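You operate a simulated robot arm through the tools that you are given. There is no shell and no other tool.

You are at the controls of a simulated robot arm. One attempt, no reset.

## Task
Fan-bake the cakes on the oven rack ten minutes at top heat 200.
Fine: rack in, door shut, mode knob on fan and heat set before winding the timer; wait till it runs out and they are browned; base heat stays at 200.

It is judged by the outcome, as a careful person would: the job done as asked, and still so three seconds after it is handed in. It fails if anything else is knocked over, pushed out of place, dropped, spilled or broken.

## Robot
A 7-joint arm with a two-finger parallel gripper, fixed in place. Base frame: the origin is on the floor under the middle of its stand, x ahead of it, y to its left, z up. Units: m, rad, N and s.
With the tool pointing down near the work surface it reaches from about 0.1 to 0.6 m from the base axis. Its first joint turns from -2.897 to 2.897 rad. Payload 3.43 kg.
Tool frame: the origin (TCP) lies between the finger pads and is the grasp point; the fingertips stand 0.03 m ahead of it; z points along the fingers, y is the line along which they close. Largest opening 0.094 m; finger width 0.028, thickness 0.01; the body of the gripper, 0.05 by 0.096 m, starts 0.055 m behind the TCP.
Orientation is that of the tool frame in the base frame, as a unit quaternion [x, y, z, w]. With the fingers straight down and closing along the base's y, the tool's x points along the base's -x, its y along +y and its z along -z.

## Interface
- The arm moves only by the tool step_arm. Its argument "rows" is one flat list of numbers, 7 for each row, row after row: the turn, a rotation vector about the base's x, y, z in rad, then the shift along the base's x, y, z in m, then the finger opening in m, from 0 to 0.094. In form: [ax, ay, az, tx, ty, tz, hand, ax, ay, az, tx, ty, tz, hand, ...]. A call has 1 to 20 rows; each row is the pose to reach, as a shift and turn from the pose commanded when the call began. A row lasts 0.2 s, in which the tool goes at most 0.05 m and 0.15 rad; a call with a longer step from one row to the next is refused whole, and so is a gripper value outside its range. A pose out of reach is approached as far as the arm can. The call stops where the force on the tool passes 40 N (or 10 N more than at its start, if that is more) or the arm is blocked; 0.2 s more then pass. The fingers move at their own pace (about 0.108 m/s each) and stop on an object; they squeeze with about 22 N. The grip force told is the motor's: it shows also when the fingers shut on nothing. Time passes only in rows, and 0.2 s behind the last, so rows that repeat a pose let the fingers close. The reply holds the time, the measured pose of the TCP, the force on the tool along the base axes, the opening and the grip force, in the units named above and with some noise, with the torque about the TCP (base axes, N m) and any sound that the robot's microphone picked up, and new pictures: "pictures" is both (left out), scene, wrist or none.
- Cameras (640 x 400 px; columns grow to the right, rows downward): "scene" is fixed at [0.2188, 0.4997, 1.9644]; the picture's right is [-0.82, -0.58, 0.00], its down [-0.46, 0.65, -0.61] and it looks along [0.35, -0.50, -0.79] (base axes); focal length 258 px, centre (320, 200). "wrist" rides on the gripper at [0.076, 0.014, -0.102] in the tool frame; the picture's right is [-0.18, 0.98, 0.00], its down [-0.75, -0.14, -0.64] and it looks along [-0.63, -0.12, 0.77] (tool axes); focal length 243 px, centre (320, 200).
- raise_lower(by): moves the trunk up (or, below 0, down) by that many m; the arm rides with it, the base frame stays. It gives what a move gives, with no picture.
- point_at(camera, pixels): for up to 12 pixels [column, row] of the newest picture of that camera ("zoom" is the newest enlarged one), the place [x, y, z] in the base frame of the surface seen there, good to about 0.002 m. It takes no simulated time.
- close_up(camera, box): a new picture of the part [left, top, right, bottom] of that camera's present view, enlarged. It takes no simulated time.
- close_job(): hands the job in; it is judged then, once.

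Leave the gripper open and the arm clear of the work at the hand-in unless told otherwise.

The tools are called after ">>>" by a JSON object that holds its "op" and its "data". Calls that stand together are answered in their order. step_arm: Moves the arm, as the interface text tells. Its arguments: {"type":"object","properties":{"rows":{"type":"array"},"pictures":{"type":"string","enum":["both","scene","wrist","none"]}},"required":["rows"]} The other tools are called the same way: raise_lower (by) moves the trunk up or down; point_at (camera, pixels) gives the place of the surface under pixels of a picture; close_up (camera, box) takes an enlarged picture of a part of a camera's view; close_job () hands the job in.

At the start:

```text
t: 0.0
position: [0.4043, -0.035, 1.5896]
tcp_rot: [0.001, 1.0, 0.0, 0.001]
wrist_force: [0.0, 0.4, 0.2]
moment: [-0.02, -0.04, 0.0]
width: 0.0941
grasp_force: 0.1
trunk travel left (down, up): [-0.525, 0.065]
```

scene: 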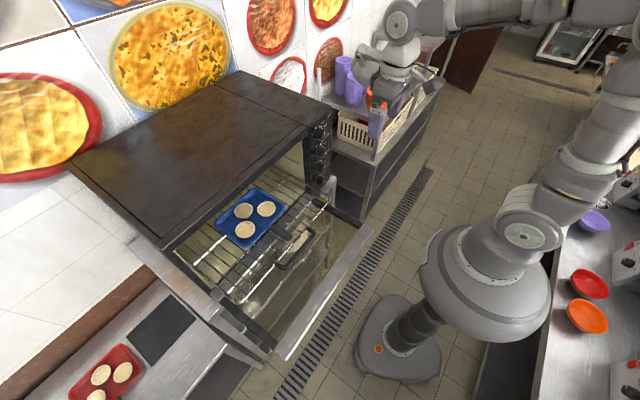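
wrist: 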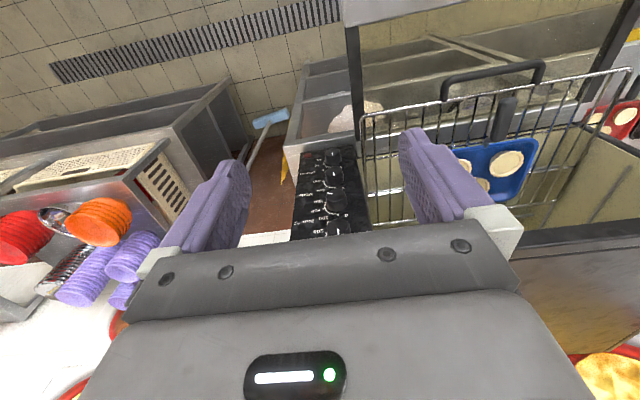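

I see the oven with its door open (hanging down toward the robot), a rack part-way out with a blue tray of cakes, and a black panel with knobs at about (320,145). First I look closer at the panel and the rack.

>>> {"op": "close_up", "data": {"camera": "scene", "box": [280, 90, 380, 210]}}

>>> {"op": "close_up", "data": {"camera": "scene", "box": [150, 150, 380, 370]}}

>>> {"op": "close_up", "data": {"camera": "wrist", "box": [260, 130, 400, 250]}}

```text
3.33 times, centred on (330, 150) of scene
```

zoom: 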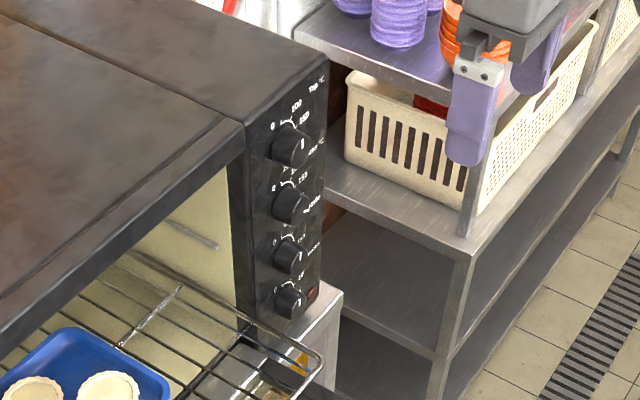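

```text
1.82 times, centred on (265, 260) of scene
```

zoom: 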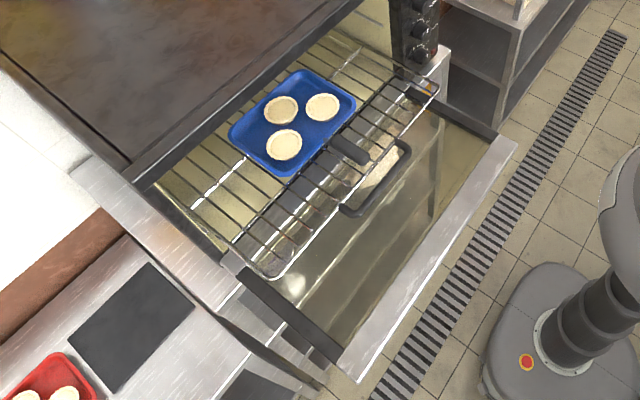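

```text
3.33 times, centred on (330, 190) of wrist
```

zoom: 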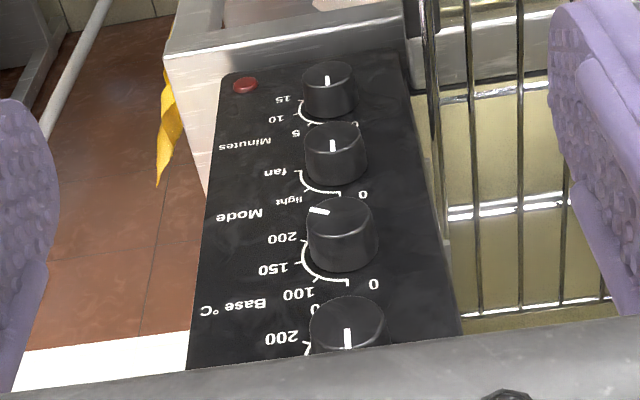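

The panel, from top to bottom, has Top °C, Base °C, Mode (0/light/fan) and Minutes (0/5/10/15). I measure the main points in the scene picture.

>>> {"op": "point_at", "data": {"camera": "scene", "pixels": [[240, 72], [338, 117], [305, 128], [70, 165], [163, 245], [300, 190], [325, 202], [238, 300], [372, 228], [285, 357], [272, 230], [215, 292]]}}

>>> {"op": "close_up", "data": {"camera": "scene", "box": [295, 110, 345, 190]}}

```text
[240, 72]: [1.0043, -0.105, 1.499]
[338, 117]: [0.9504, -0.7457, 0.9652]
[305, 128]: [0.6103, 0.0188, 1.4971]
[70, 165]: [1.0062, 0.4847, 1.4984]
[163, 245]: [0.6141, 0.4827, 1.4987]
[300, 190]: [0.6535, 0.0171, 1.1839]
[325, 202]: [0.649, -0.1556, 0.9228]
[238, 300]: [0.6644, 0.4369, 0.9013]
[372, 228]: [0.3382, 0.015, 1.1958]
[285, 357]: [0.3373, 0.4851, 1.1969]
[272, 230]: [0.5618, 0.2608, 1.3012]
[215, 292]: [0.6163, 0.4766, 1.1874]
```

```text
5.00 times, centred on (320, 150) of scene
```

zoom: 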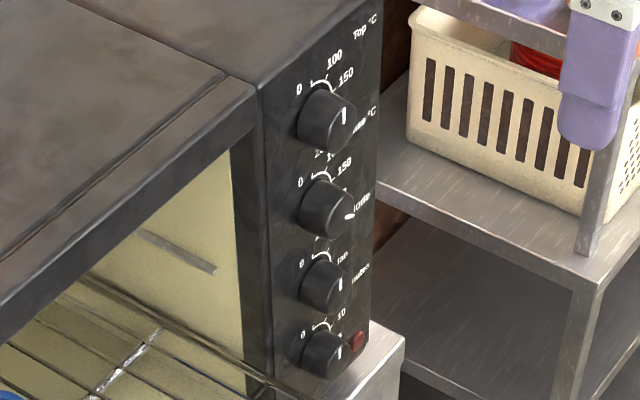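

>>> {"op": "point_at", "data": {"camera": "zoom", "pixels": [[344, 116], [350, 213], [341, 285], [340, 352], [300, 90], [345, 75], [335, 62], [301, 264], [341, 258], [340, 316], [302, 330], [358, 342]]}}

>>> {"op": "close_up", "data": {"camera": "wrist", "box": [340, 40, 640, 230]}}

```text
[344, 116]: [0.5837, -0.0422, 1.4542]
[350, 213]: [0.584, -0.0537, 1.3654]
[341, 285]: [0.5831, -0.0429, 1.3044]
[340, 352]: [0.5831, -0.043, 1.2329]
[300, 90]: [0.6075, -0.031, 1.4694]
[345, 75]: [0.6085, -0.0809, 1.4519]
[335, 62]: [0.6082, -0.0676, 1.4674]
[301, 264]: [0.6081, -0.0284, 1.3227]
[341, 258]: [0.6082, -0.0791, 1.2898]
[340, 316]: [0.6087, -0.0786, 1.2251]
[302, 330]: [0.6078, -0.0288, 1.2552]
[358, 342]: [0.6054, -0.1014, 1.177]
```

```text
2.11 times, centred on (490, 135) of wrist
```

zoom: 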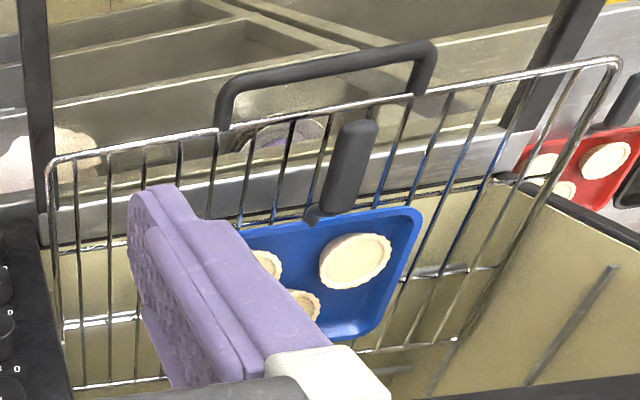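

>>> {"op": "close_up", "data": {"camera": "scene", "box": [220, 190, 340, 310]}}

>>> {"op": "point_at", "data": {"camera": "wrist", "pixels": [[445, 90], [495, 70], [537, 62], [505, 118], [363, 118], [625, 72], [490, 91], [570, 80], [352, 60], [500, 40]]}}

```text
3.33 times, centred on (280, 250) of scene
```

zoom: 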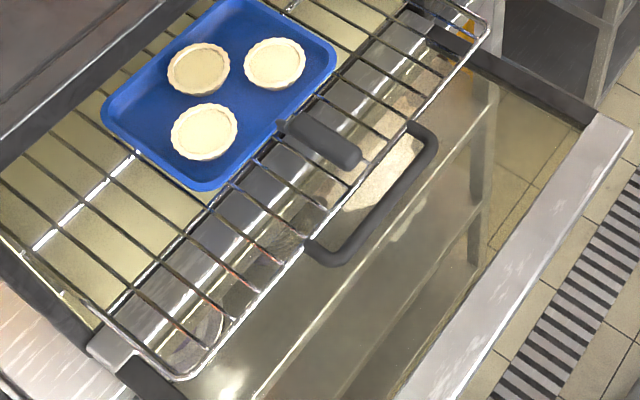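

```text
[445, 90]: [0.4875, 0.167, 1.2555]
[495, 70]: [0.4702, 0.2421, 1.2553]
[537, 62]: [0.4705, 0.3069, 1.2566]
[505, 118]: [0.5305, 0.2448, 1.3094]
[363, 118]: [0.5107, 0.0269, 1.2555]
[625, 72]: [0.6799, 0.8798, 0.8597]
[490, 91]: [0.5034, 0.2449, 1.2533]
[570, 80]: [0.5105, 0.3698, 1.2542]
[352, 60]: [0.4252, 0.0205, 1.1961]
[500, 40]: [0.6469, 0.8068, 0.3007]
```

I read the oven: front face at x≈0.61, knobs at y≈-0.043 with faces at x≈0.583, the door lying flat at z≈1.197 out to x≈0.337, and the rack's U handle at x≈0.465, z≈1.255. Base points right (200); the others point up (0). I want the tool level with the wrist camera on top, so first I test a yaw of the tool about the vertical while it hangs free.

>>> {"op": "step_arm", "data": {"rows": [0, 0, 0.15, 0, 0, 0, 0.094, 0, 0, 0.3, 0, 0, 0, 0.094, 0, 0, 0.45, 0, 0, 0, 0.094, 0, 0, 0.6, 0, 0, 0, 0.094, 0, 0, 0.75, 0, 0, 0, 0.094, 0, 0, 0.9, 0, 0, 0, 0.094, 0, 0, 1.05, 0, 0, 0, 0.094, 0, 0, 1.2, 0, 0, 0, 0.094, 0, 0, 1.35, 0, 0, 0, 0.094, 0, 0, 1.5, 0, 0, 0, 0.094], "pictures": "both"}}

```text
t: 2.2
position: [0.404, -0.0339, 1.5901]
tcp_rot: [-0.683, 0.731, -0.001, 0.0]
wrist_force: [-0.3, -0.6, -0.1]
moment: [0.02, -0.02, 0.0]
width: 0.0941
grasp_force: 0.1
trunk travel left (down, up): [-0.525, 0.065]
```

scene: 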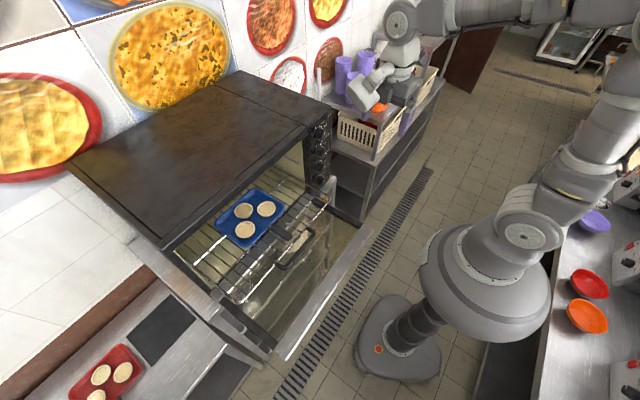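
wrist: 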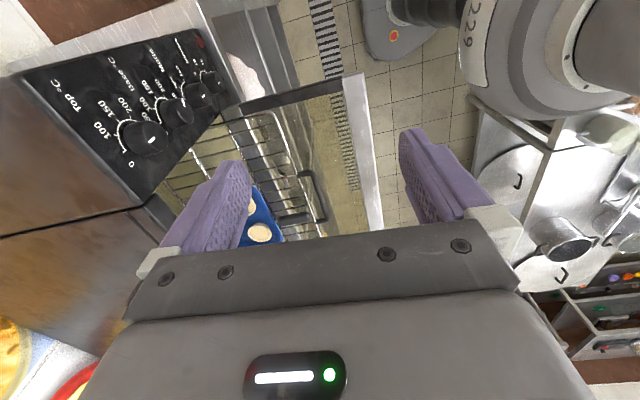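

The +1.5 rad yaw was reached exactly. I carry on with the remaining 1.64 rad so the camera side faces the oven.

>>> {"op": "step_arm", "data": {"rows": [0, 0, 0.15, 0, 0, 0, 0.094, 0, 0, 0.3, 0, 0, 0, 0.094, 0, 0, 0.45, 0, 0, 0, 0.094, 0, 0, 0.6, 0, 0, 0, 0.094, 0, 0, 0.75, 0, 0, 0, 0.094, 0, 0, 0.9, 0, 0, 0, 0.094, 0, 0, 1.05, 0, 0, 0, 0.094, 0, 0, 1.2, 0, 0, 0, 0.094, 0, 0, 1.35, 0, 0, 0, 0.094, 0, 0, 1.5, 0, 0, 0, 0.094, 0, 0, 1.64, 0, 0, 0, 0.094], "pictures": "scene"}}

```text
t: 4.6
position: [0.408, -0.0258, 1.5788]
tcp_rot: [1.0, -0.025, -0.016, 0.004]
wrist_force: [0.8, -8.5, 0.7]
moment: [0.8, -0.03, -0.02]
width: 0.0941
grasp_force: 0.1
out of reach, approached as far as the arm can: row 10, 11
trunk travel left (down, up): [-0.525, 0.065]
```

scene: 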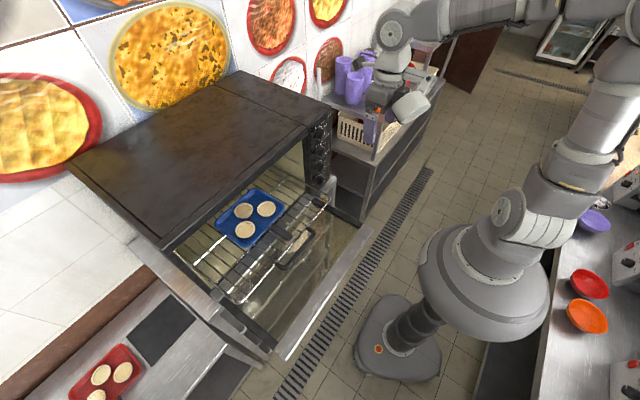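

The tool nearly reached the half turn but joint 7 is at its limit there, so I will work with the camera on the right side instead. I yaw back by 1.57 rad so that the fingers close along x.

>>> {"op": "step_arm", "data": {"rows": [0, 0, -0.15, 0, 0, 0, 0.094, 0, 0, -0.3, 0, 0, 0, 0.094, 0, 0, -0.45, 0, 0, 0, 0.094, 0, 0, -0.6, 0, 0, 0, 0.094, 0, 0, -0.75, 0, 0, 0, 0.094, 0, 0, -0.9, 0, 0, 0, 0.094, 0, 0, -1.05, 0, 0, 0, 0.094, 0, 0, -1.2, 0, 0, 0, 0.094, 0, 0, -1.35, 0, 0, 0, 0.094, 0, 0, -1.5, 0, 0, 0, 0.094, 0, 0, -1.57, 0, 0, 0, 0.094], "pictures": "none"}}

```text
t: 7.0
position: [0.4058, -0.0343, 1.5801]
tcp_rot: [-0.681, 0.732, 0.011, 0.009]
wrist_force: [-0.2, -0.4, 0.1]
moment: [0.0, 0.03, -0.05]
width: 0.0936
grasp_force: 0.2
trunk travel left (down, up): [-0.525, 0.065]
```

I am now at yaw 1.5 rad. Next I trim the small tilt and then pitch the tool forward towards level, while moving down and to the right so the wrist camera looks at the panel.

>>> {"op": "step_arm", "data": {"rows": [-0.028, 0, 0.072, 0, 0, 0, 0.094], "pictures": "none"}}

>>> {"op": "step_arm", "data": {"rows": [0, -0.14, 0, 0, -0.012, -0.012, 0.094, 0, -0.28, 0, 0, -0.024, -0.024, 0.094, 0, -0.42, 0, 0, -0.036, -0.036, 0.094, 0, -0.56, 0, 0, -0.048, -0.048, 0.094, 0, -0.7, 0, 0, -0.06, -0.06, 0.094, 0, -0.84, 0, 0, -0.072, -0.072, 0.094, 0, -0.98, 0, 0, -0.084, -0.084, 0.094, 0, -1.12, 0, 0, -0.096, -0.096, 0.094, 0, -1.26, 0, 0, -0.108, -0.108, 0.094, 0, -1.4, 0, 0, -0.12, -0.12, 0.094, 0, -1.5, 0, 0, -0.13, -0.13, 0.094, 0, -1.571, 0, 0, -0.136, -0.14, 0.094], "pictures": "both"}}

```text
t: 7.4
position: [0.4041, -0.0335, 1.5813]
tcp_rot: [0.708, -0.706, -0.002, 0.001]
wrist_force: [0.4, -0.4, 0.0]
moment: [0.02, 0.0, 0.0]
width: 0.0942
grasp_force: 0.2
trunk travel left (down, up): [-0.525, 0.065]
```

```text
t: 10.0
position: [0.42, -0.1858, 1.4333]
tcp_rot: [-0.501, 0.501, -0.499, 0.499]
wrist_force: [0.2, 0.0, 0.4]
moment: [-0.02, 0.0, -0.03]
width: 0.0939
grasp_force: 0.1
out of reach, approached as far as the arm can: row 6, 7, 8, 9, 10, 11, 12
trunk travel left (down, up): [-0.525, 0.065]
```

scene: 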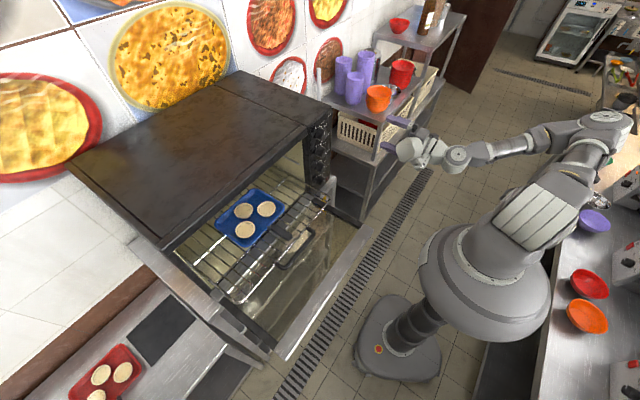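
wrist: 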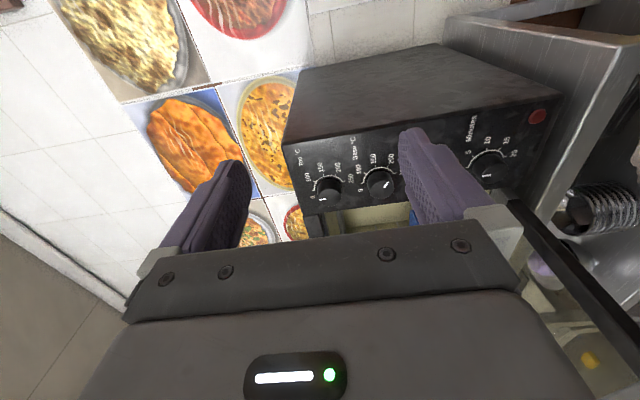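

The tool is level now at (0.42, -0.186, 1.433). I look closely at the panel in the wrist view.

>>> {"op": "close_up", "data": {"camera": "wrist", "box": [280, 80, 560, 230]}}

>>> {"op": "point_at", "data": {"camera": "wrist", "pixels": [[328, 188], [380, 183], [490, 165], [537, 117]]}}

```text
2.29 times, centred on (420, 155) of wrist
```

zoom: 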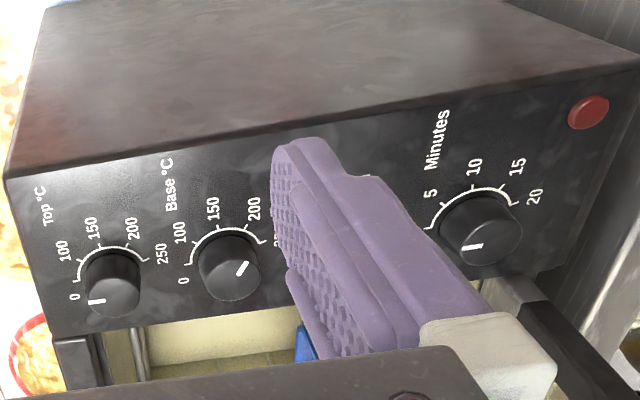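

```text
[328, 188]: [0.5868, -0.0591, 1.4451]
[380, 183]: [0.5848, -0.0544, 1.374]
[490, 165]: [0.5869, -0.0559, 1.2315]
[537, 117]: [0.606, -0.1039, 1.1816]
```

I measure the tick labels and ends of the pointers to learn the dial angles.

>>> {"op": "point_at", "data": {"camera": "zoom", "pixels": [[75, 297], [63, 251], [95, 228], [132, 228], [162, 253], [183, 281], [180, 233], [212, 209], [253, 209], [430, 193], [475, 166], [535, 197]]}}

>>> {"op": "close_up", "data": {"camera": "wrist", "box": [290, 140, 410, 220]}}

```text
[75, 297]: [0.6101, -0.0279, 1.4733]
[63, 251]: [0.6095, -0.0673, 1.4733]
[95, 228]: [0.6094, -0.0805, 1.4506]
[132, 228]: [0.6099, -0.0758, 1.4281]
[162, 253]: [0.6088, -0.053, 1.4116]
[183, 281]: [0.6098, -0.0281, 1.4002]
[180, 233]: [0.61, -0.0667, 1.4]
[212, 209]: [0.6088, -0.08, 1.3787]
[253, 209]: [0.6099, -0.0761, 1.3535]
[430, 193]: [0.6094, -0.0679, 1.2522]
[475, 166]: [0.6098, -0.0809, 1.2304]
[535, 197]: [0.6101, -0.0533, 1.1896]
```

```text
5.00 times, centred on (350, 180) of wrist
```

zoom: 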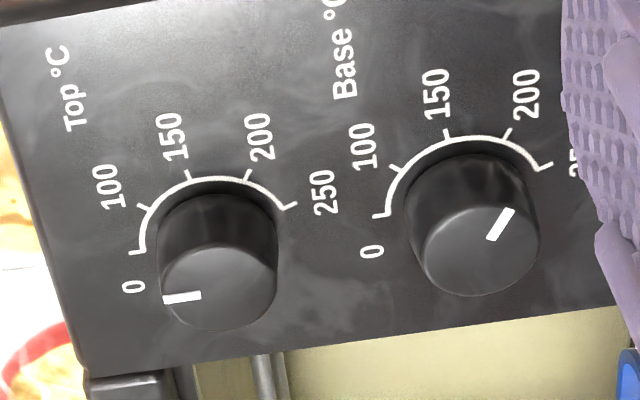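

>>> {"op": "point_at", "data": {"camera": "zoom", "pixels": [[136, 252], [143, 207], [187, 173], [248, 173], [291, 207], [166, 297], [199, 295], [217, 297], [489, 239], [511, 210], [473, 225], [508, 131]]}}

```text
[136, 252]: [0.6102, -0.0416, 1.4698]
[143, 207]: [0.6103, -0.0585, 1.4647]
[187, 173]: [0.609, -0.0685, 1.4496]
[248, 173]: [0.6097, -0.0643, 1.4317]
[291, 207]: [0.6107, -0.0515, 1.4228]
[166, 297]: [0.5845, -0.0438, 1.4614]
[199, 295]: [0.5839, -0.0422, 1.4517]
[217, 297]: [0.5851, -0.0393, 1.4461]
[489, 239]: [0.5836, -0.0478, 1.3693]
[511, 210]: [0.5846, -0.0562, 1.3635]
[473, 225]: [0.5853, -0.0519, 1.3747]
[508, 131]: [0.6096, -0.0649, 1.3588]
```

The dial is clear: 0 is straight up, then each of 100/150/200/250 follows at 40° steps clockwise (knob axis y≈-0.0427, z≈1.445). Base reads about 122°, which is 200. So Top must turn about 120°. Now I measure the rack handle bar precisely in an enlarged scene view.

>>> {"op": "close_up", "data": {"camera": "scene", "box": [230, 195, 330, 295]}}

```text
4.00 times, centred on (280, 245) of scene
```

zoom: 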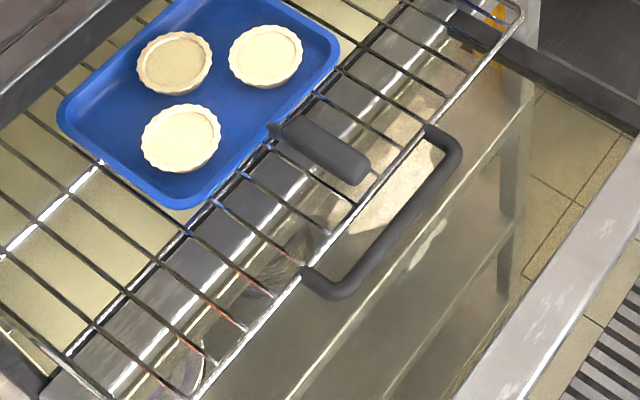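

>>> {"op": "point_at", "data": {"camera": "zoom", "pixels": [[400, 219], [360, 268], [440, 172], [451, 145], [330, 289], [320, 255], [360, 172], [275, 128], [415, 140], [185, 230], [100, 160], [500, 240]]}}

>>> {"op": "point_at", "data": {"camera": "scene", "pixels": [[500, 262], [530, 215], [555, 200], [395, 345], [600, 150]]}}

```text
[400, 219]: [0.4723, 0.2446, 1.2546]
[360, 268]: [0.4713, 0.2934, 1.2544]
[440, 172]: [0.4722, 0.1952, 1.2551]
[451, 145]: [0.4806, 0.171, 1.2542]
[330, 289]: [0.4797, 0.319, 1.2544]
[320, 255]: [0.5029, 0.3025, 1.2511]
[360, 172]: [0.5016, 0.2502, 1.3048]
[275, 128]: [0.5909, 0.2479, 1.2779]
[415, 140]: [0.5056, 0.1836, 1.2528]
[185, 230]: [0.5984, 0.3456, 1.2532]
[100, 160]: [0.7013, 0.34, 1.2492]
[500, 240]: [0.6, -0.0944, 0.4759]
```

```text
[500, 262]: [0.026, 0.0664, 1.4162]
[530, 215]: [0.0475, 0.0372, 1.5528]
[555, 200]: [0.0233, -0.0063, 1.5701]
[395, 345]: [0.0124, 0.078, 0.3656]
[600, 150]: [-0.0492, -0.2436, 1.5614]
```

The handle bar runs at x≈0.472, y≈0.18 to 0.31, top z≈1.2545 (centre ≈1.249). The tray's own handle ends at (0.50, 0.25, 1.305), above the rack. I move the hand left in front of the rack and pitch it 30° down, with the fingers set to straddle the bar.

>>> {"op": "step_arm", "data": {"rows": [0, 0.0524, 0, -0.002, 0.043, -0.005, 0.05, 0, 0.105, 0, -0.004, 0.086, -0.012, 0.05, 0, 0.157, 0, -0.006, 0.129, -0.02, 0.05, 0, 0.209, 0, -0.008, 0.172, -0.03, 0.05, 0, 0.262, 0, -0.01, 0.215, -0.04, 0.05, 0, 0.314, 0, -0.012, 0.258, -0.05, 0.05, 0, 0.367, 0, -0.014, 0.301, -0.06, 0.05, 0, 0.419, 0, -0.016, 0.344, -0.07, 0.05, 0, 0.471, 0, -0.018, 0.387, -0.08, 0.05, 0, 0.5236, 0, -0.02, 0.429, -0.1, 0.05], "pictures": "both"}}

```text
t: 12.2
position: [0.414, 0.218, 1.345]
tcp_rot: [0.615, -0.613, 0.351, -0.351]
wrist_force: [0.7, -0.2, -0.2]
moment: [-0.01, 0.0, -0.01]
width: 0.0499
grasp_force: 0.1
out of reach, approached as far as the arm can: row 1, 2, 3, 4, 5, 6, 7, 8, 10
trunk travel left (down, up): [-0.525, 0.065]
```

scene: 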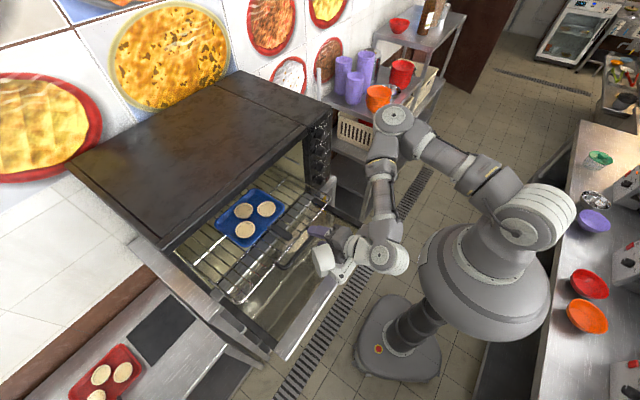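
wrist: 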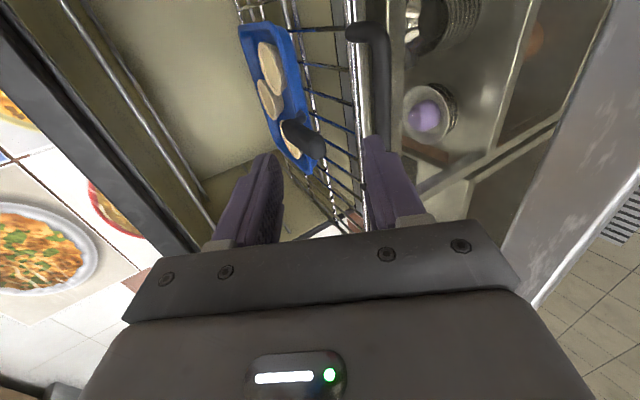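

The tool is now at (0.414, 0.218, 1.345), pitched 30° down. Next I drop to a point 5 cm behind the bar on the tool axis, at about (0.4287, 0.245, 1.2745), with the fingers at 4 cm.

>>> {"op": "step_arm", "data": {"rows": [0, 0, 0, 0.005, 0.009, -0.0235, 0.04, 0, 0, 0, 0.01, 0.018, -0.047, 0.04, 0, 0, 0, 0.0147, 0.027, -0.0705, 0.04, 0, 0, 0, 0.0147, 0.027, -0.0705, 0.04], "pictures": "both"}}

```text
t: 13.2
position: [0.4417, 0.2131, 1.2935]
tcp_rot: [0.614, -0.612, 0.353, -0.352]
wrist_force: [0.2, -0.1, -1.6]
moment: [-0.03, -0.01, -0.01]
width: 0.0398
grasp_force: 0.0
out of reach, approached as far as the arm can: row 1, 2, 3, 4
trunk travel left (down, up): [-0.525, 0.065]
```

scene: 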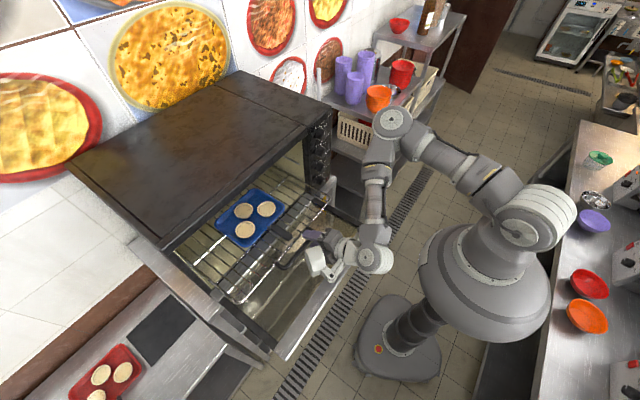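
wrist: 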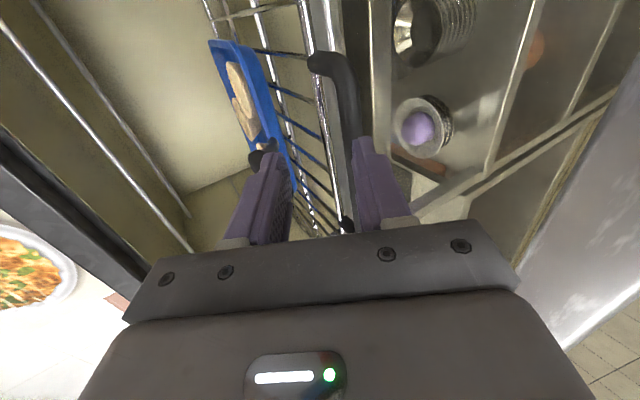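

The arm is at a joint limit there (y stuck at 0.213), so this wrist roll is poor close in. I change plan: back up, return to the natural roll (camera towards the robot) with the fingers steep, and push the bar with the closed fingers from the robot side. First I rise and pitch to straight down.

>>> {"op": "step_arm", "data": {"rows": [0, 0, 0, -0.008, 0, 0.035, 0.04, 0, 0.1, 0, -0.016, 0, 0.07, 0.04, 0, 0.24, 0, -0.02, 0, 0.105, 0.04, 0, 0.38, 0, -0.02, 0, 0.13, 0.04, 0, 0.52, 0, -0.02, 0, 0.14, 0.02, 0, 0.66, 0, -0.02, 0, 0.15, 0.01, 0, 0.8, 0, -0.02, 0, 0.15, 0, 0, 0.94, 0, -0.02, 0, 0.15, 0, 0, 1.047, 0, -0.02, 0, 0.15, 0], "pictures": "scene"}}

```text
t: 15.2
position: [0.3749, 0.2271, 1.4442]
tcp_rot: [-0.705, 0.709, 0.001, -0.002]
wrist_force: [-0.9, -0.1, -0.9]
moment: [0.03, 0.02, 0.02]
width: 0.0
grasp_force: 22.5
out of reach, approached as far as the arm can: row 7, 8, 9
trunk travel left (down, up): [-0.525, 0.065]
```

scene: 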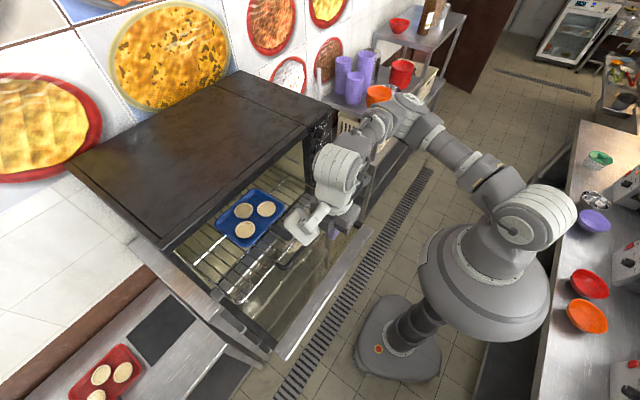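

The tool now points straight down at (0.375, 0.227, 1.444). Next I yaw by -1.57 rad back to the natural roll.

>>> {"op": "step_arm", "data": {"rows": [0, 0, -0.15, 0, 0, 0, 0, 0, 0, -0.3, 0, 0, 0, 0, 0, 0, -0.45, 0, 0, 0, 0, 0, 0, -0.6, 0, 0, 0, 0, 0, 0, -0.75, 0, 0, 0, 0, 0, 0, -0.9, 0, 0, 0, 0, 0, 0, -1.05, 0, 0, 0, 0, 0, 0, -1.2, 0, 0, 0, 0, 0, 0, -1.35, 0, 0, 0, 0, 0, 0, -1.5, 0, 0, 0, 0, 0, 0, -1.571, 0, 0, 0, 0], "pictures": "both"}}

```text
t: 17.6
position: [0.3752, 0.2274, 1.4425]
tcp_rot: [0.0, 1.0, 0.002, -0.002]
wrist_force: [0.3, 0.2, 0.3]
moment: [0.01, 0.0, 0.0]
width: 0.0
grasp_force: 21.8
trunk travel left (down, up): [-0.525, 0.065]
```

scene: 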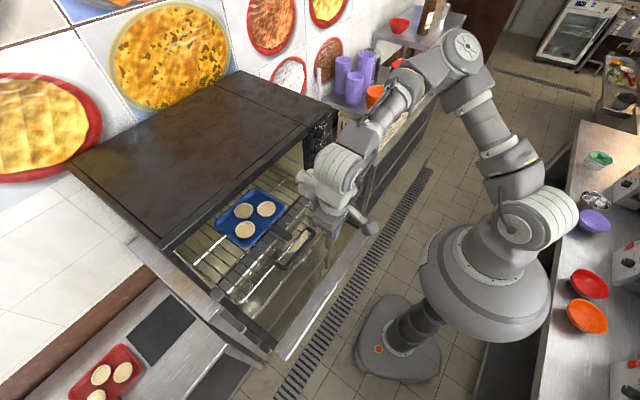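
wrist: 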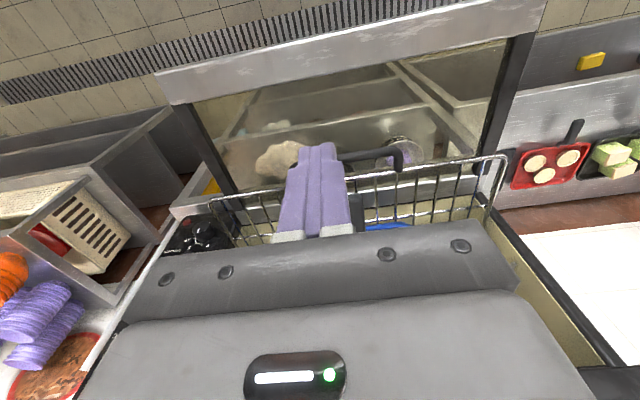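

The natural roll is back. Now I pitch 25° forward and drop the closed fingers to just robot-side of the bar, TCP about (0.43, 0.243, 1.25).

>>> {"op": "step_arm", "data": {"rows": [0, -0.0727, 0, 0.005, 0.003, -0.033, 0, 0, -0.1454, 0, 0.015, 0.006, -0.066, 0, 0, -0.218, 0, 0.025, 0.009, -0.1, 0, 0, -0.291, 0, 0.035, 0.012, -0.133, 0, 0, -0.364, 0, 0.045, 0.014, -0.166, 0, 0, -0.436, 0, 0.055, 0.0156, -0.1925, 0], "pictures": "both"}}

```text
t: 19.0
position: [0.4291, 0.243, 1.2501]
tcp_rot: [-0.003, 0.976, 0.002, 0.216]
wrist_force: [0.2, -0.5, 0.3]
moment: [0.01, 0.0, 0.03]
width: 0.0
grasp_force: 22.2
trunk travel left (down, up): [-0.525, 0.065]
```

scene: 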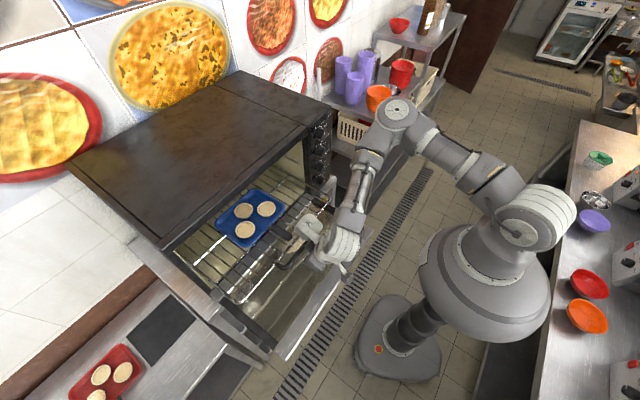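
wrist: 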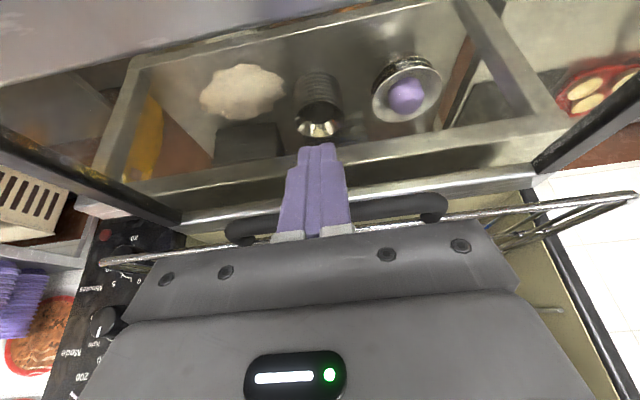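

The fingers stand just in front of the bar at (0.429, 0.243, 1.250). I now push slowly in +x by 10 cm at 5 cm/s and watch the force.

>>> {"op": "step_arm", "data": {"rows": [0, 0, 0, 0.01, 0, 0, 0, 0, 0, 0, 0.018, 0, 0, 0, 0, 0, 0, 0.024, 0, 0, 0, 0, 0, 0, 0.03, 0, 0, 0, 0, 0, 0, 0.038, 0, 0, 0, 0, 0, 0, 0.046, 0, 0, 0, 0, 0, 0, 0.054, 0, 0, 0, 0, 0, 0, 0.062, 0, 0, 0, 0, 0, 0, 0.07, 0, 0, 0, 0, 0, 0, 0.078, 0, 0, 0, 0, 0, 0, 0.086, 0, 0, 0, 0, 0, 0, 0.094, 0, 0, 0, 0, 0, 0, 0.1, 0, 0, 0], "pictures": "both"}}

```text
t: 21.8
position: [0.5289, 0.2421, 1.2492]
tcp_rot: [-0.002, 0.976, 0.002, 0.216]
wrist_force: [-0.1, 0.3, -1.8]
moment: [-0.01, 0.07, 0.02]
width: 0.0002
grasp_force: 21.9
trunk travel left (down, up): [-0.525, 0.065]
```

scene: 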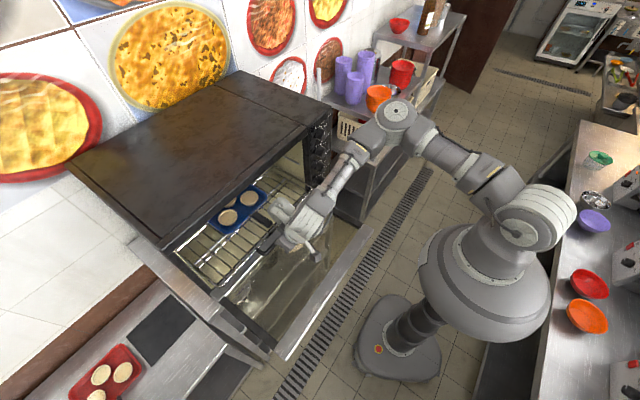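
wrist: 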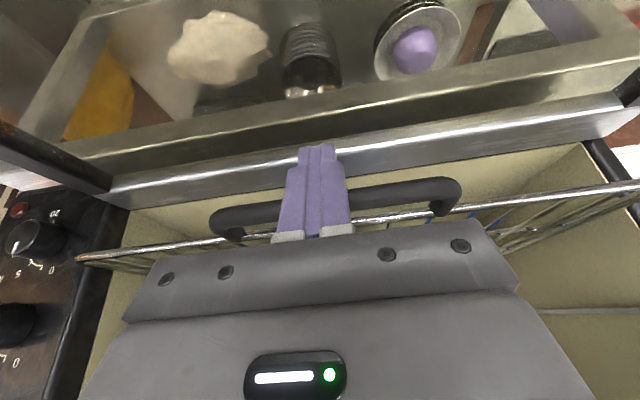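

The rack and tray moved in smoothly with almost no force. I check the bar ends and rack for any skew.

>>> {"op": "point_at", "data": {"camera": "wrist", "pixels": [[222, 218], [265, 212], [400, 192], [450, 192], [90, 258], [620, 190], [35, 240]]}}

>>> {"op": "close_up", "data": {"camera": "scene", "box": [180, 170, 360, 300]}}

```text
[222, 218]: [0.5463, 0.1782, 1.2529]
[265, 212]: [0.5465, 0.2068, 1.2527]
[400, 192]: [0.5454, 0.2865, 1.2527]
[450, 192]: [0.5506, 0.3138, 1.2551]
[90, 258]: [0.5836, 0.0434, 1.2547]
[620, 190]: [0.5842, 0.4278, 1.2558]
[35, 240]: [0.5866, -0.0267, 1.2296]
```

```text
3.08 times, centred on (270, 235) of scene
```

zoom: 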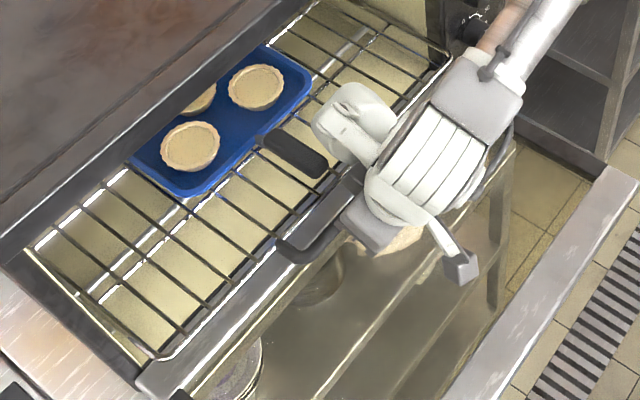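

>>> {"op": "point_at", "data": {"camera": "zoom", "pixels": [[480, 90], [520, 50], [560, 15], [440, 140], [345, 95], [345, 130], [330, 120], [410, 200], [490, 60], [460, 265]]}}

>>> {"op": "point_at", "data": {"camera": "scene", "pixels": [[350, 150], [340, 170], [335, 165], [365, 130], [395, 110]]}}

```text
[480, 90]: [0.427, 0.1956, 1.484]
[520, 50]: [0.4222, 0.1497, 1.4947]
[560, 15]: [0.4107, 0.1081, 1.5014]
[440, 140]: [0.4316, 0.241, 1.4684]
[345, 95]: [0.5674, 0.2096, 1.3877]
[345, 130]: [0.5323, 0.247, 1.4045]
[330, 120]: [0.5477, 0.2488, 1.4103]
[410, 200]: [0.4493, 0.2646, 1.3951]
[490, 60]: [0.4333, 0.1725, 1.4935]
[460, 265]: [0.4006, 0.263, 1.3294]
```

```text
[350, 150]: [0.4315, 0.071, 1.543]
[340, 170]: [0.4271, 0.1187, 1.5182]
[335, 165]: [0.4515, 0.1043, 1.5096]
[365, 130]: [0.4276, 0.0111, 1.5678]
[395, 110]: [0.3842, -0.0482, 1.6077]
```

>>> {"op": "point_at", "data": {"camera": "zoom", "pixels": [[60, 215], [80, 210], [100, 190], [150, 150], [165, 130], [200, 105], [120, 150], [140, 135]]}}

```text
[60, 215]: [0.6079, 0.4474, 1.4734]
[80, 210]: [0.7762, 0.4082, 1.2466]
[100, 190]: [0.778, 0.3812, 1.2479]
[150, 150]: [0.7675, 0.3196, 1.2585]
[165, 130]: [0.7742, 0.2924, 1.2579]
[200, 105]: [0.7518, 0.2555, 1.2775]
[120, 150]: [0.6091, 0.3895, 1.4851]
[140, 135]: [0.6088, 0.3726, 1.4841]
```

The bar now lies straight at x≈0.547 and the opening's upper edge is at z≈1.468, above my hand. I push 7.5 cm further, slowly.

>>> {"op": "step_arm", "data": {"rows": [0, 0, 0, 0.008, 0, 0, 0, 0, 0, 0, 0.016, 0, 0, 0, 0, 0, 0, 0.024, 0, 0, 0, 0, 0, 0, 0.032, 0, 0, 0, 0, 0, 0, 0.04, 0, 0, 0, 0, 0, 0, 0.048, 0, 0, 0, 0, 0, 0, 0.056, 0, 0, 0, 0, 0, 0, 0.064, 0, 0, 0, 0, 0, 0, 0.07, 0, 0, 0, 0, 0, 0, 0.075, 0, 0, 0], "pictures": "both"}}

```text
t: 24.0
position: [0.6008, 0.2313, 1.2552]
tcp_rot: [-0.002, 0.976, 0.003, 0.217]
wrist_force: [0.1, 0.2, 0.3]
moment: [-0.01, 0.04, 0.0]
width: 0.0
grasp_force: 21.6
out of reach, approached as far as the arm can: row 6, 7, 8, 9, 10
trunk travel left (down, up): [-0.525, 0.065]
```

scene: 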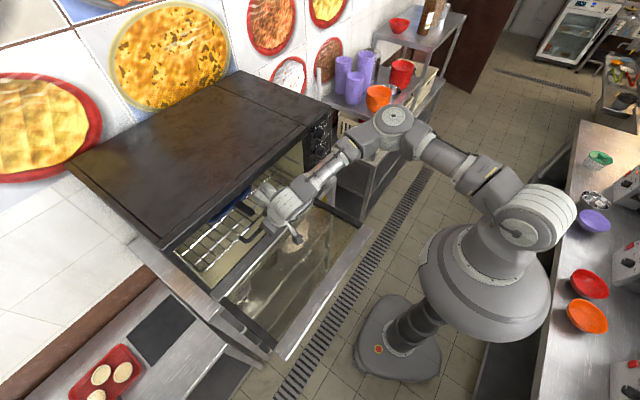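
wrist: 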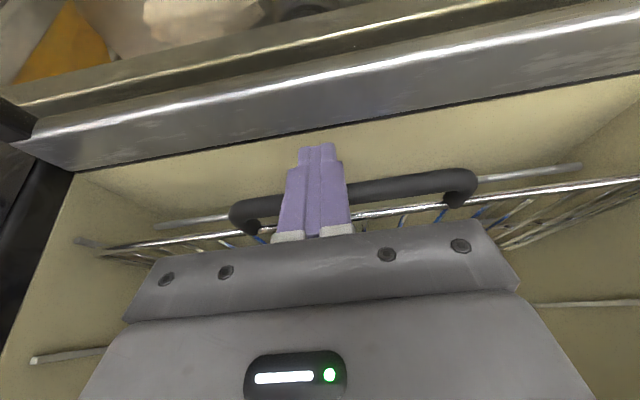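

The arm reports its reach limit near x=0.60. I measure where the bar is now.

>>> {"op": "point_at", "data": {"camera": "wrist", "pixels": [[245, 208], [275, 203], [390, 186], [460, 178], [150, 243], [600, 185], [60, 150], [400, 100]]}}

>>> {"op": "close_up", "data": {"camera": "scene", "box": [170, 170, 330, 290]}}

```text
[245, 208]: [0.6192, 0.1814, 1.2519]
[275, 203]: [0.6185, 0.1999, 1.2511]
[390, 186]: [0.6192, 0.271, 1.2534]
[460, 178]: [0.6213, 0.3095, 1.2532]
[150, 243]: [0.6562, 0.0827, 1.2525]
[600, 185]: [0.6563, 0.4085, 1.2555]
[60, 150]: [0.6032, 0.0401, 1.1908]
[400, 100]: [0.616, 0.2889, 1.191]
```

```text
3.33 times, centred on (250, 230) of scene
```

zoom: 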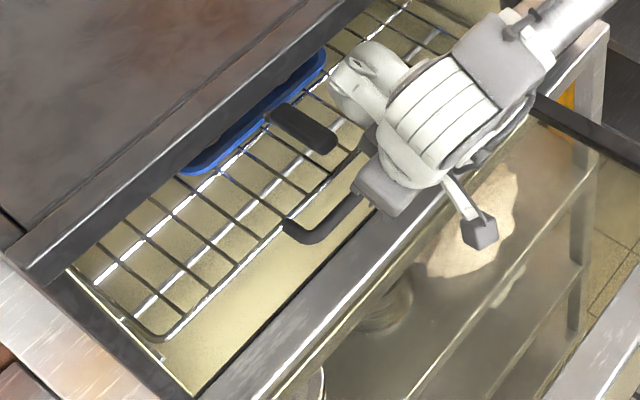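

The bar's front is at x≈0.6185 and the sill edge at about 0.603–0.616, so it is barely inside. I want it deeper: I back off 4 cm, pitch up to 45°, and then push the bar with the fingertip corner.

>>> {"op": "step_arm", "data": {"rows": [0, 0, 0, -0.03, 0, 0, 0, 0, -0.12, 0, -0.04, 0.005, 0.003, 0, 0, -0.24, 0, -0.04, 0.01, 0.006, 0, 0, -0.349, 0, -0.04, 0.012, 0.006, 0, 0, -0.349, 0, -0.033, 0.012, 0.006, 0], "pictures": "both"}}

```text
t: 25.2
position: [0.5673, 0.242, 1.2615]
tcp_rot: [-0.002, 0.924, 0.002, 0.383]
wrist_force: [-0.1, -0.7, -0.5]
moment: [0.0, 0.01, -0.02]
width: 0.0
grasp_force: 21.5
trunk travel left (down, up): [-0.525, 0.065]
```

scene: 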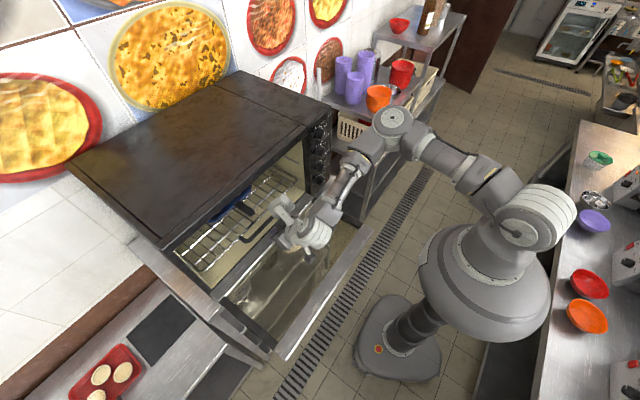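
wrist: 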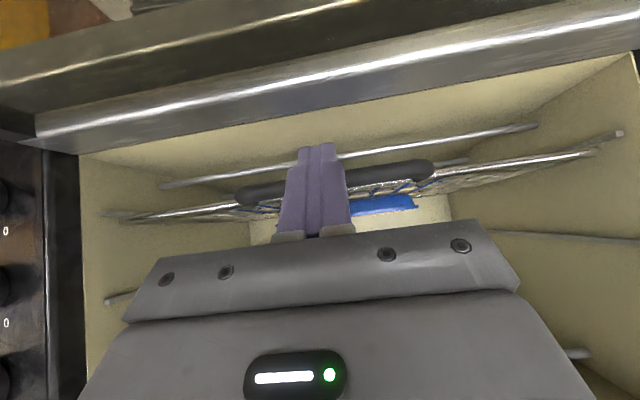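

The tip corner sits about 1.5 cm short of the bar at the same height. I push on slowly by 4.5 cm, watching for the rack's end stop.

>>> {"op": "step_arm", "data": {"rows": [0, 0, 0, 0.008, 0, -0.001, 0, 0, 0, 0, 0.014, 0, -0.001, 0, 0, 0, 0, 0.019, 0, -0.001, 0, 0, 0, 0, 0.024, 0, -0.001, 0, 0, 0, 0, 0.029, 0, -0.001, 0, 0, 0, 0, 0.034, 0, -0.001, 0, 0, 0, 0, 0.039, 0, -0.001, 0, 0, 0, 0, 0.045, 0, -0.001, 0], "pictures": "both"}}

```text
t: 27.0
position: [0.6094, 0.2346, 1.2633]
tcp_rot: [-0.002, 0.924, 0.002, 0.382]
wrist_force: [-0.5, -0.4, 0.2]
moment: [0.0, 0.0, 0.02]
width: 0.0003
grasp_force: 22.1
out of reach, approached as far as the arm can: row 2, 3, 4, 5, 6, 7, 8
trunk travel left (down, up): [-0.525, 0.065]
```

scene: 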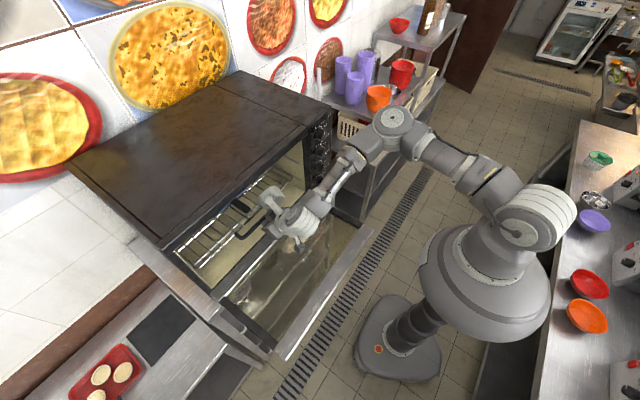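
wrist: 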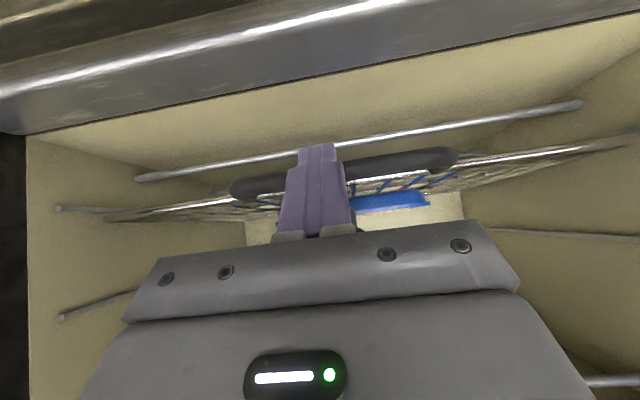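

>>> {"op": "point_at", "data": {"camera": "wrist", "pixels": [[245, 188], [270, 184], [390, 162], [445, 157], [150, 212], [600, 148], [180, 172], [560, 107], [590, 380]]}}

>>> {"op": "close_up", "data": {"camera": "scene", "box": [160, 160, 320, 290]}}

>>> {"op": "close_up", "data": {"camera": "wrist", "box": [40, 80, 640, 250]}}

```text
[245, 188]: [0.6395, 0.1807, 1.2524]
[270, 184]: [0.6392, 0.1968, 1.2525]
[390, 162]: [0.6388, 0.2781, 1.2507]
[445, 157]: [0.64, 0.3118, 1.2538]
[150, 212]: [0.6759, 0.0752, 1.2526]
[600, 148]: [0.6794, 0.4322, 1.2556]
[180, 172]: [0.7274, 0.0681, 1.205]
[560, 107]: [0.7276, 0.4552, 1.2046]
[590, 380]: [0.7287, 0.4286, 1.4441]
```

```text
3.08 times, centred on (240, 225) of scene
```

zoom: 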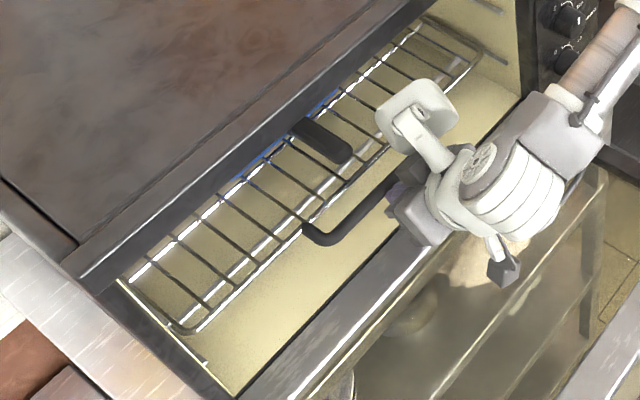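

```text
1.07 times, centred on (340, 165) of wrist (not enlarged: the box is as wide or as high as the picture)
```

zoom: 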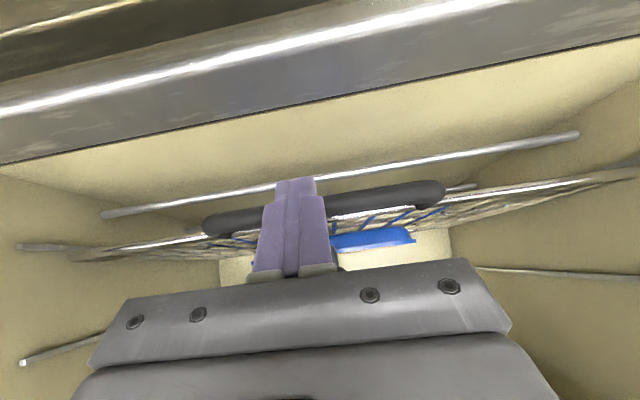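

The bar front is now at x≈0.6385, with no stop felt yet. I check the depth of the cavity and the rack's far end.

>>> {"op": "point_at", "data": {"camera": "wrist", "pixels": [[445, 215], [260, 232], [400, 203], [637, 238], [500, 232], [70, 208], [65, 316], [60, 209], [470, 157]]}}

>>> {"op": "close_up", "data": {"camera": "wrist", "box": [340, 130, 500, 240]}}

```text
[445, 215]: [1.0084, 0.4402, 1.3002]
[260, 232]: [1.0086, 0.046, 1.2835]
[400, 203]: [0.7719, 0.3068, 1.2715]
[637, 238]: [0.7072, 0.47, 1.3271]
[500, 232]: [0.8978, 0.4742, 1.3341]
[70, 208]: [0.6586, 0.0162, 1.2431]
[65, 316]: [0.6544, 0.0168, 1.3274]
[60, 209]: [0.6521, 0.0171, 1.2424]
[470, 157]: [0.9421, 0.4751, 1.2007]
```

```text
3.64 times, centred on (420, 185) of wrist
```

zoom: 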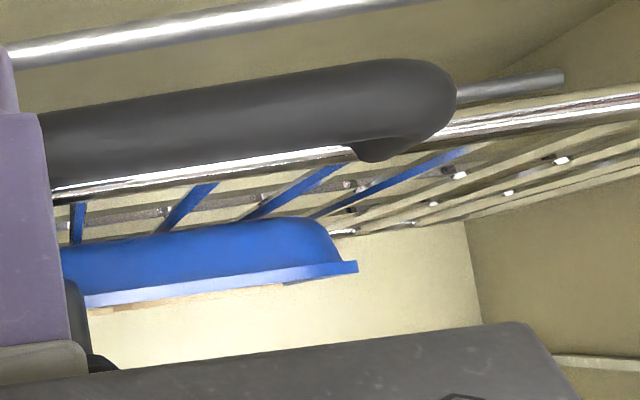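

>>> {"op": "point_at", "data": {"camera": "zoom", "pixels": [[343, 232], [410, 222], [432, 204], [508, 193], [460, 174], [560, 160], [350, 210], [365, 185], [600, 182], [620, 175]]}}

```text
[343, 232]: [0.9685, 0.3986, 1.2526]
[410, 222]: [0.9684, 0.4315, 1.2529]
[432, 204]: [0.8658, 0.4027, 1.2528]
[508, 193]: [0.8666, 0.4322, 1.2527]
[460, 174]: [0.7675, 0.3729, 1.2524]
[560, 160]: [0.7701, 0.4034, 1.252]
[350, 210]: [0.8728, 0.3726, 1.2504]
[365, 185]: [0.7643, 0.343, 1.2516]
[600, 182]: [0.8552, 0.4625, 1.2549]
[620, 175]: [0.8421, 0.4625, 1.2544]
```

The rack's back wire is at x≈0.969 and the wall is at 1.0085, so there may be a little travel left. I back off 2.5 cm, flatten to 30°, move a bit right to y≈0.21, and try to push further.

>>> {"op": "step_arm", "data": {"rows": [0, 0, 0, -0.02, -0.005, 0, 0, 0, -0.13, 0, -0.025, -0.015, -0.005, 0, 0, -0.262, 0, -0.025, -0.022, -0.011, 0, 0, -0.262, 0, -0.025, -0.022, -0.011, 0], "pictures": "wrist"}}

```text
t: 28.0
position: [0.5837, 0.2136, 1.2511]
tcp_rot: [-0.002, 0.866, 0.001, 0.499]
wrist_force: [0.7, 0.2, 0.2]
moment: [-0.07, -0.01, -0.02]
width: 0.0
grasp_force: 22.0
trunk travel left (down, up): [-0.525, 0.065]
```

wrist: 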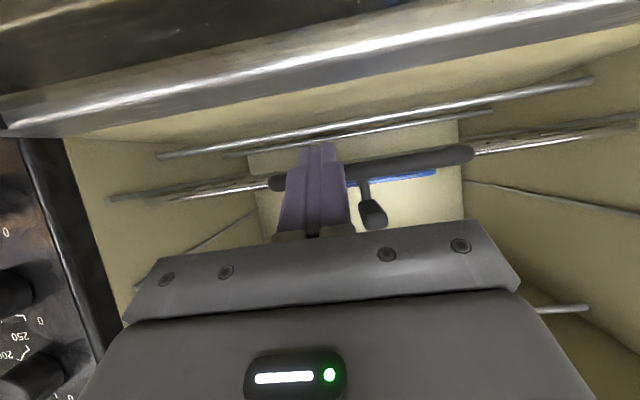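

The fingertips are behind the bar at y≈0.214. I push slowly again.

>>> {"op": "step_arm", "data": {"rows": [0, 0, 0, 0.008, 0, 0, 0, 0, 0, 0, 0.015, 0, 0, 0, 0, 0, 0, 0.021, 0, 0, 0, 0, 0, 0, 0.026, 0, 0, 0, 0, 0, 0, 0.031, 0, 0, 0, 0, 0, 0, 0.036, 0, 0, 0, 0, 0, 0, 0.041, 0, 0, 0, 0, 0, 0, 0.046, 0, 0, 0, 0, 0, 0, 0.05, 0, 0, 0], "pictures": "both"}}

```text
t: 29.4
position: [0.6082, 0.2131, 1.2508]
tcp_rot: [-0.006, 0.869, 0.005, 0.495]
wrist_force: [-27.6, -2.1, 2.7]
moment: [0.04, 0.04, -0.04]
width: 0.0
grasp_force: 21.7
trunk travel left (down, up): [-0.525, 0.065]
stopped in row 6: the force on the tool passed its limit at 44 N (the readings are from after the stop); the commanded pose is now the measured one
```

scene: 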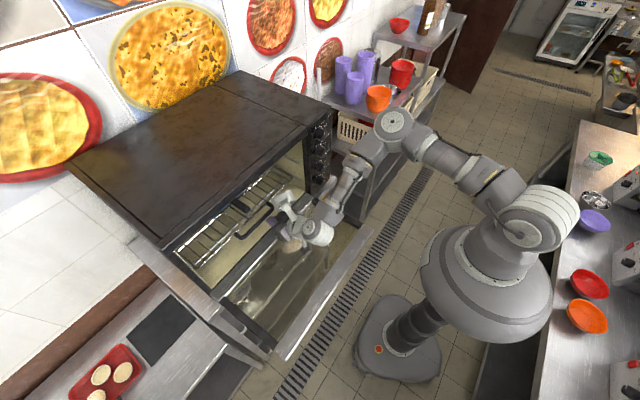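
wrist: 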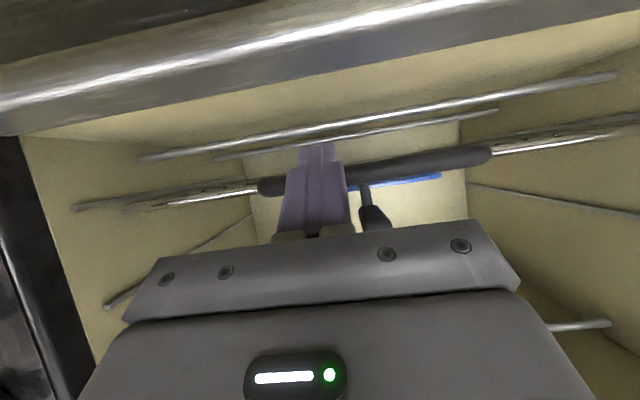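

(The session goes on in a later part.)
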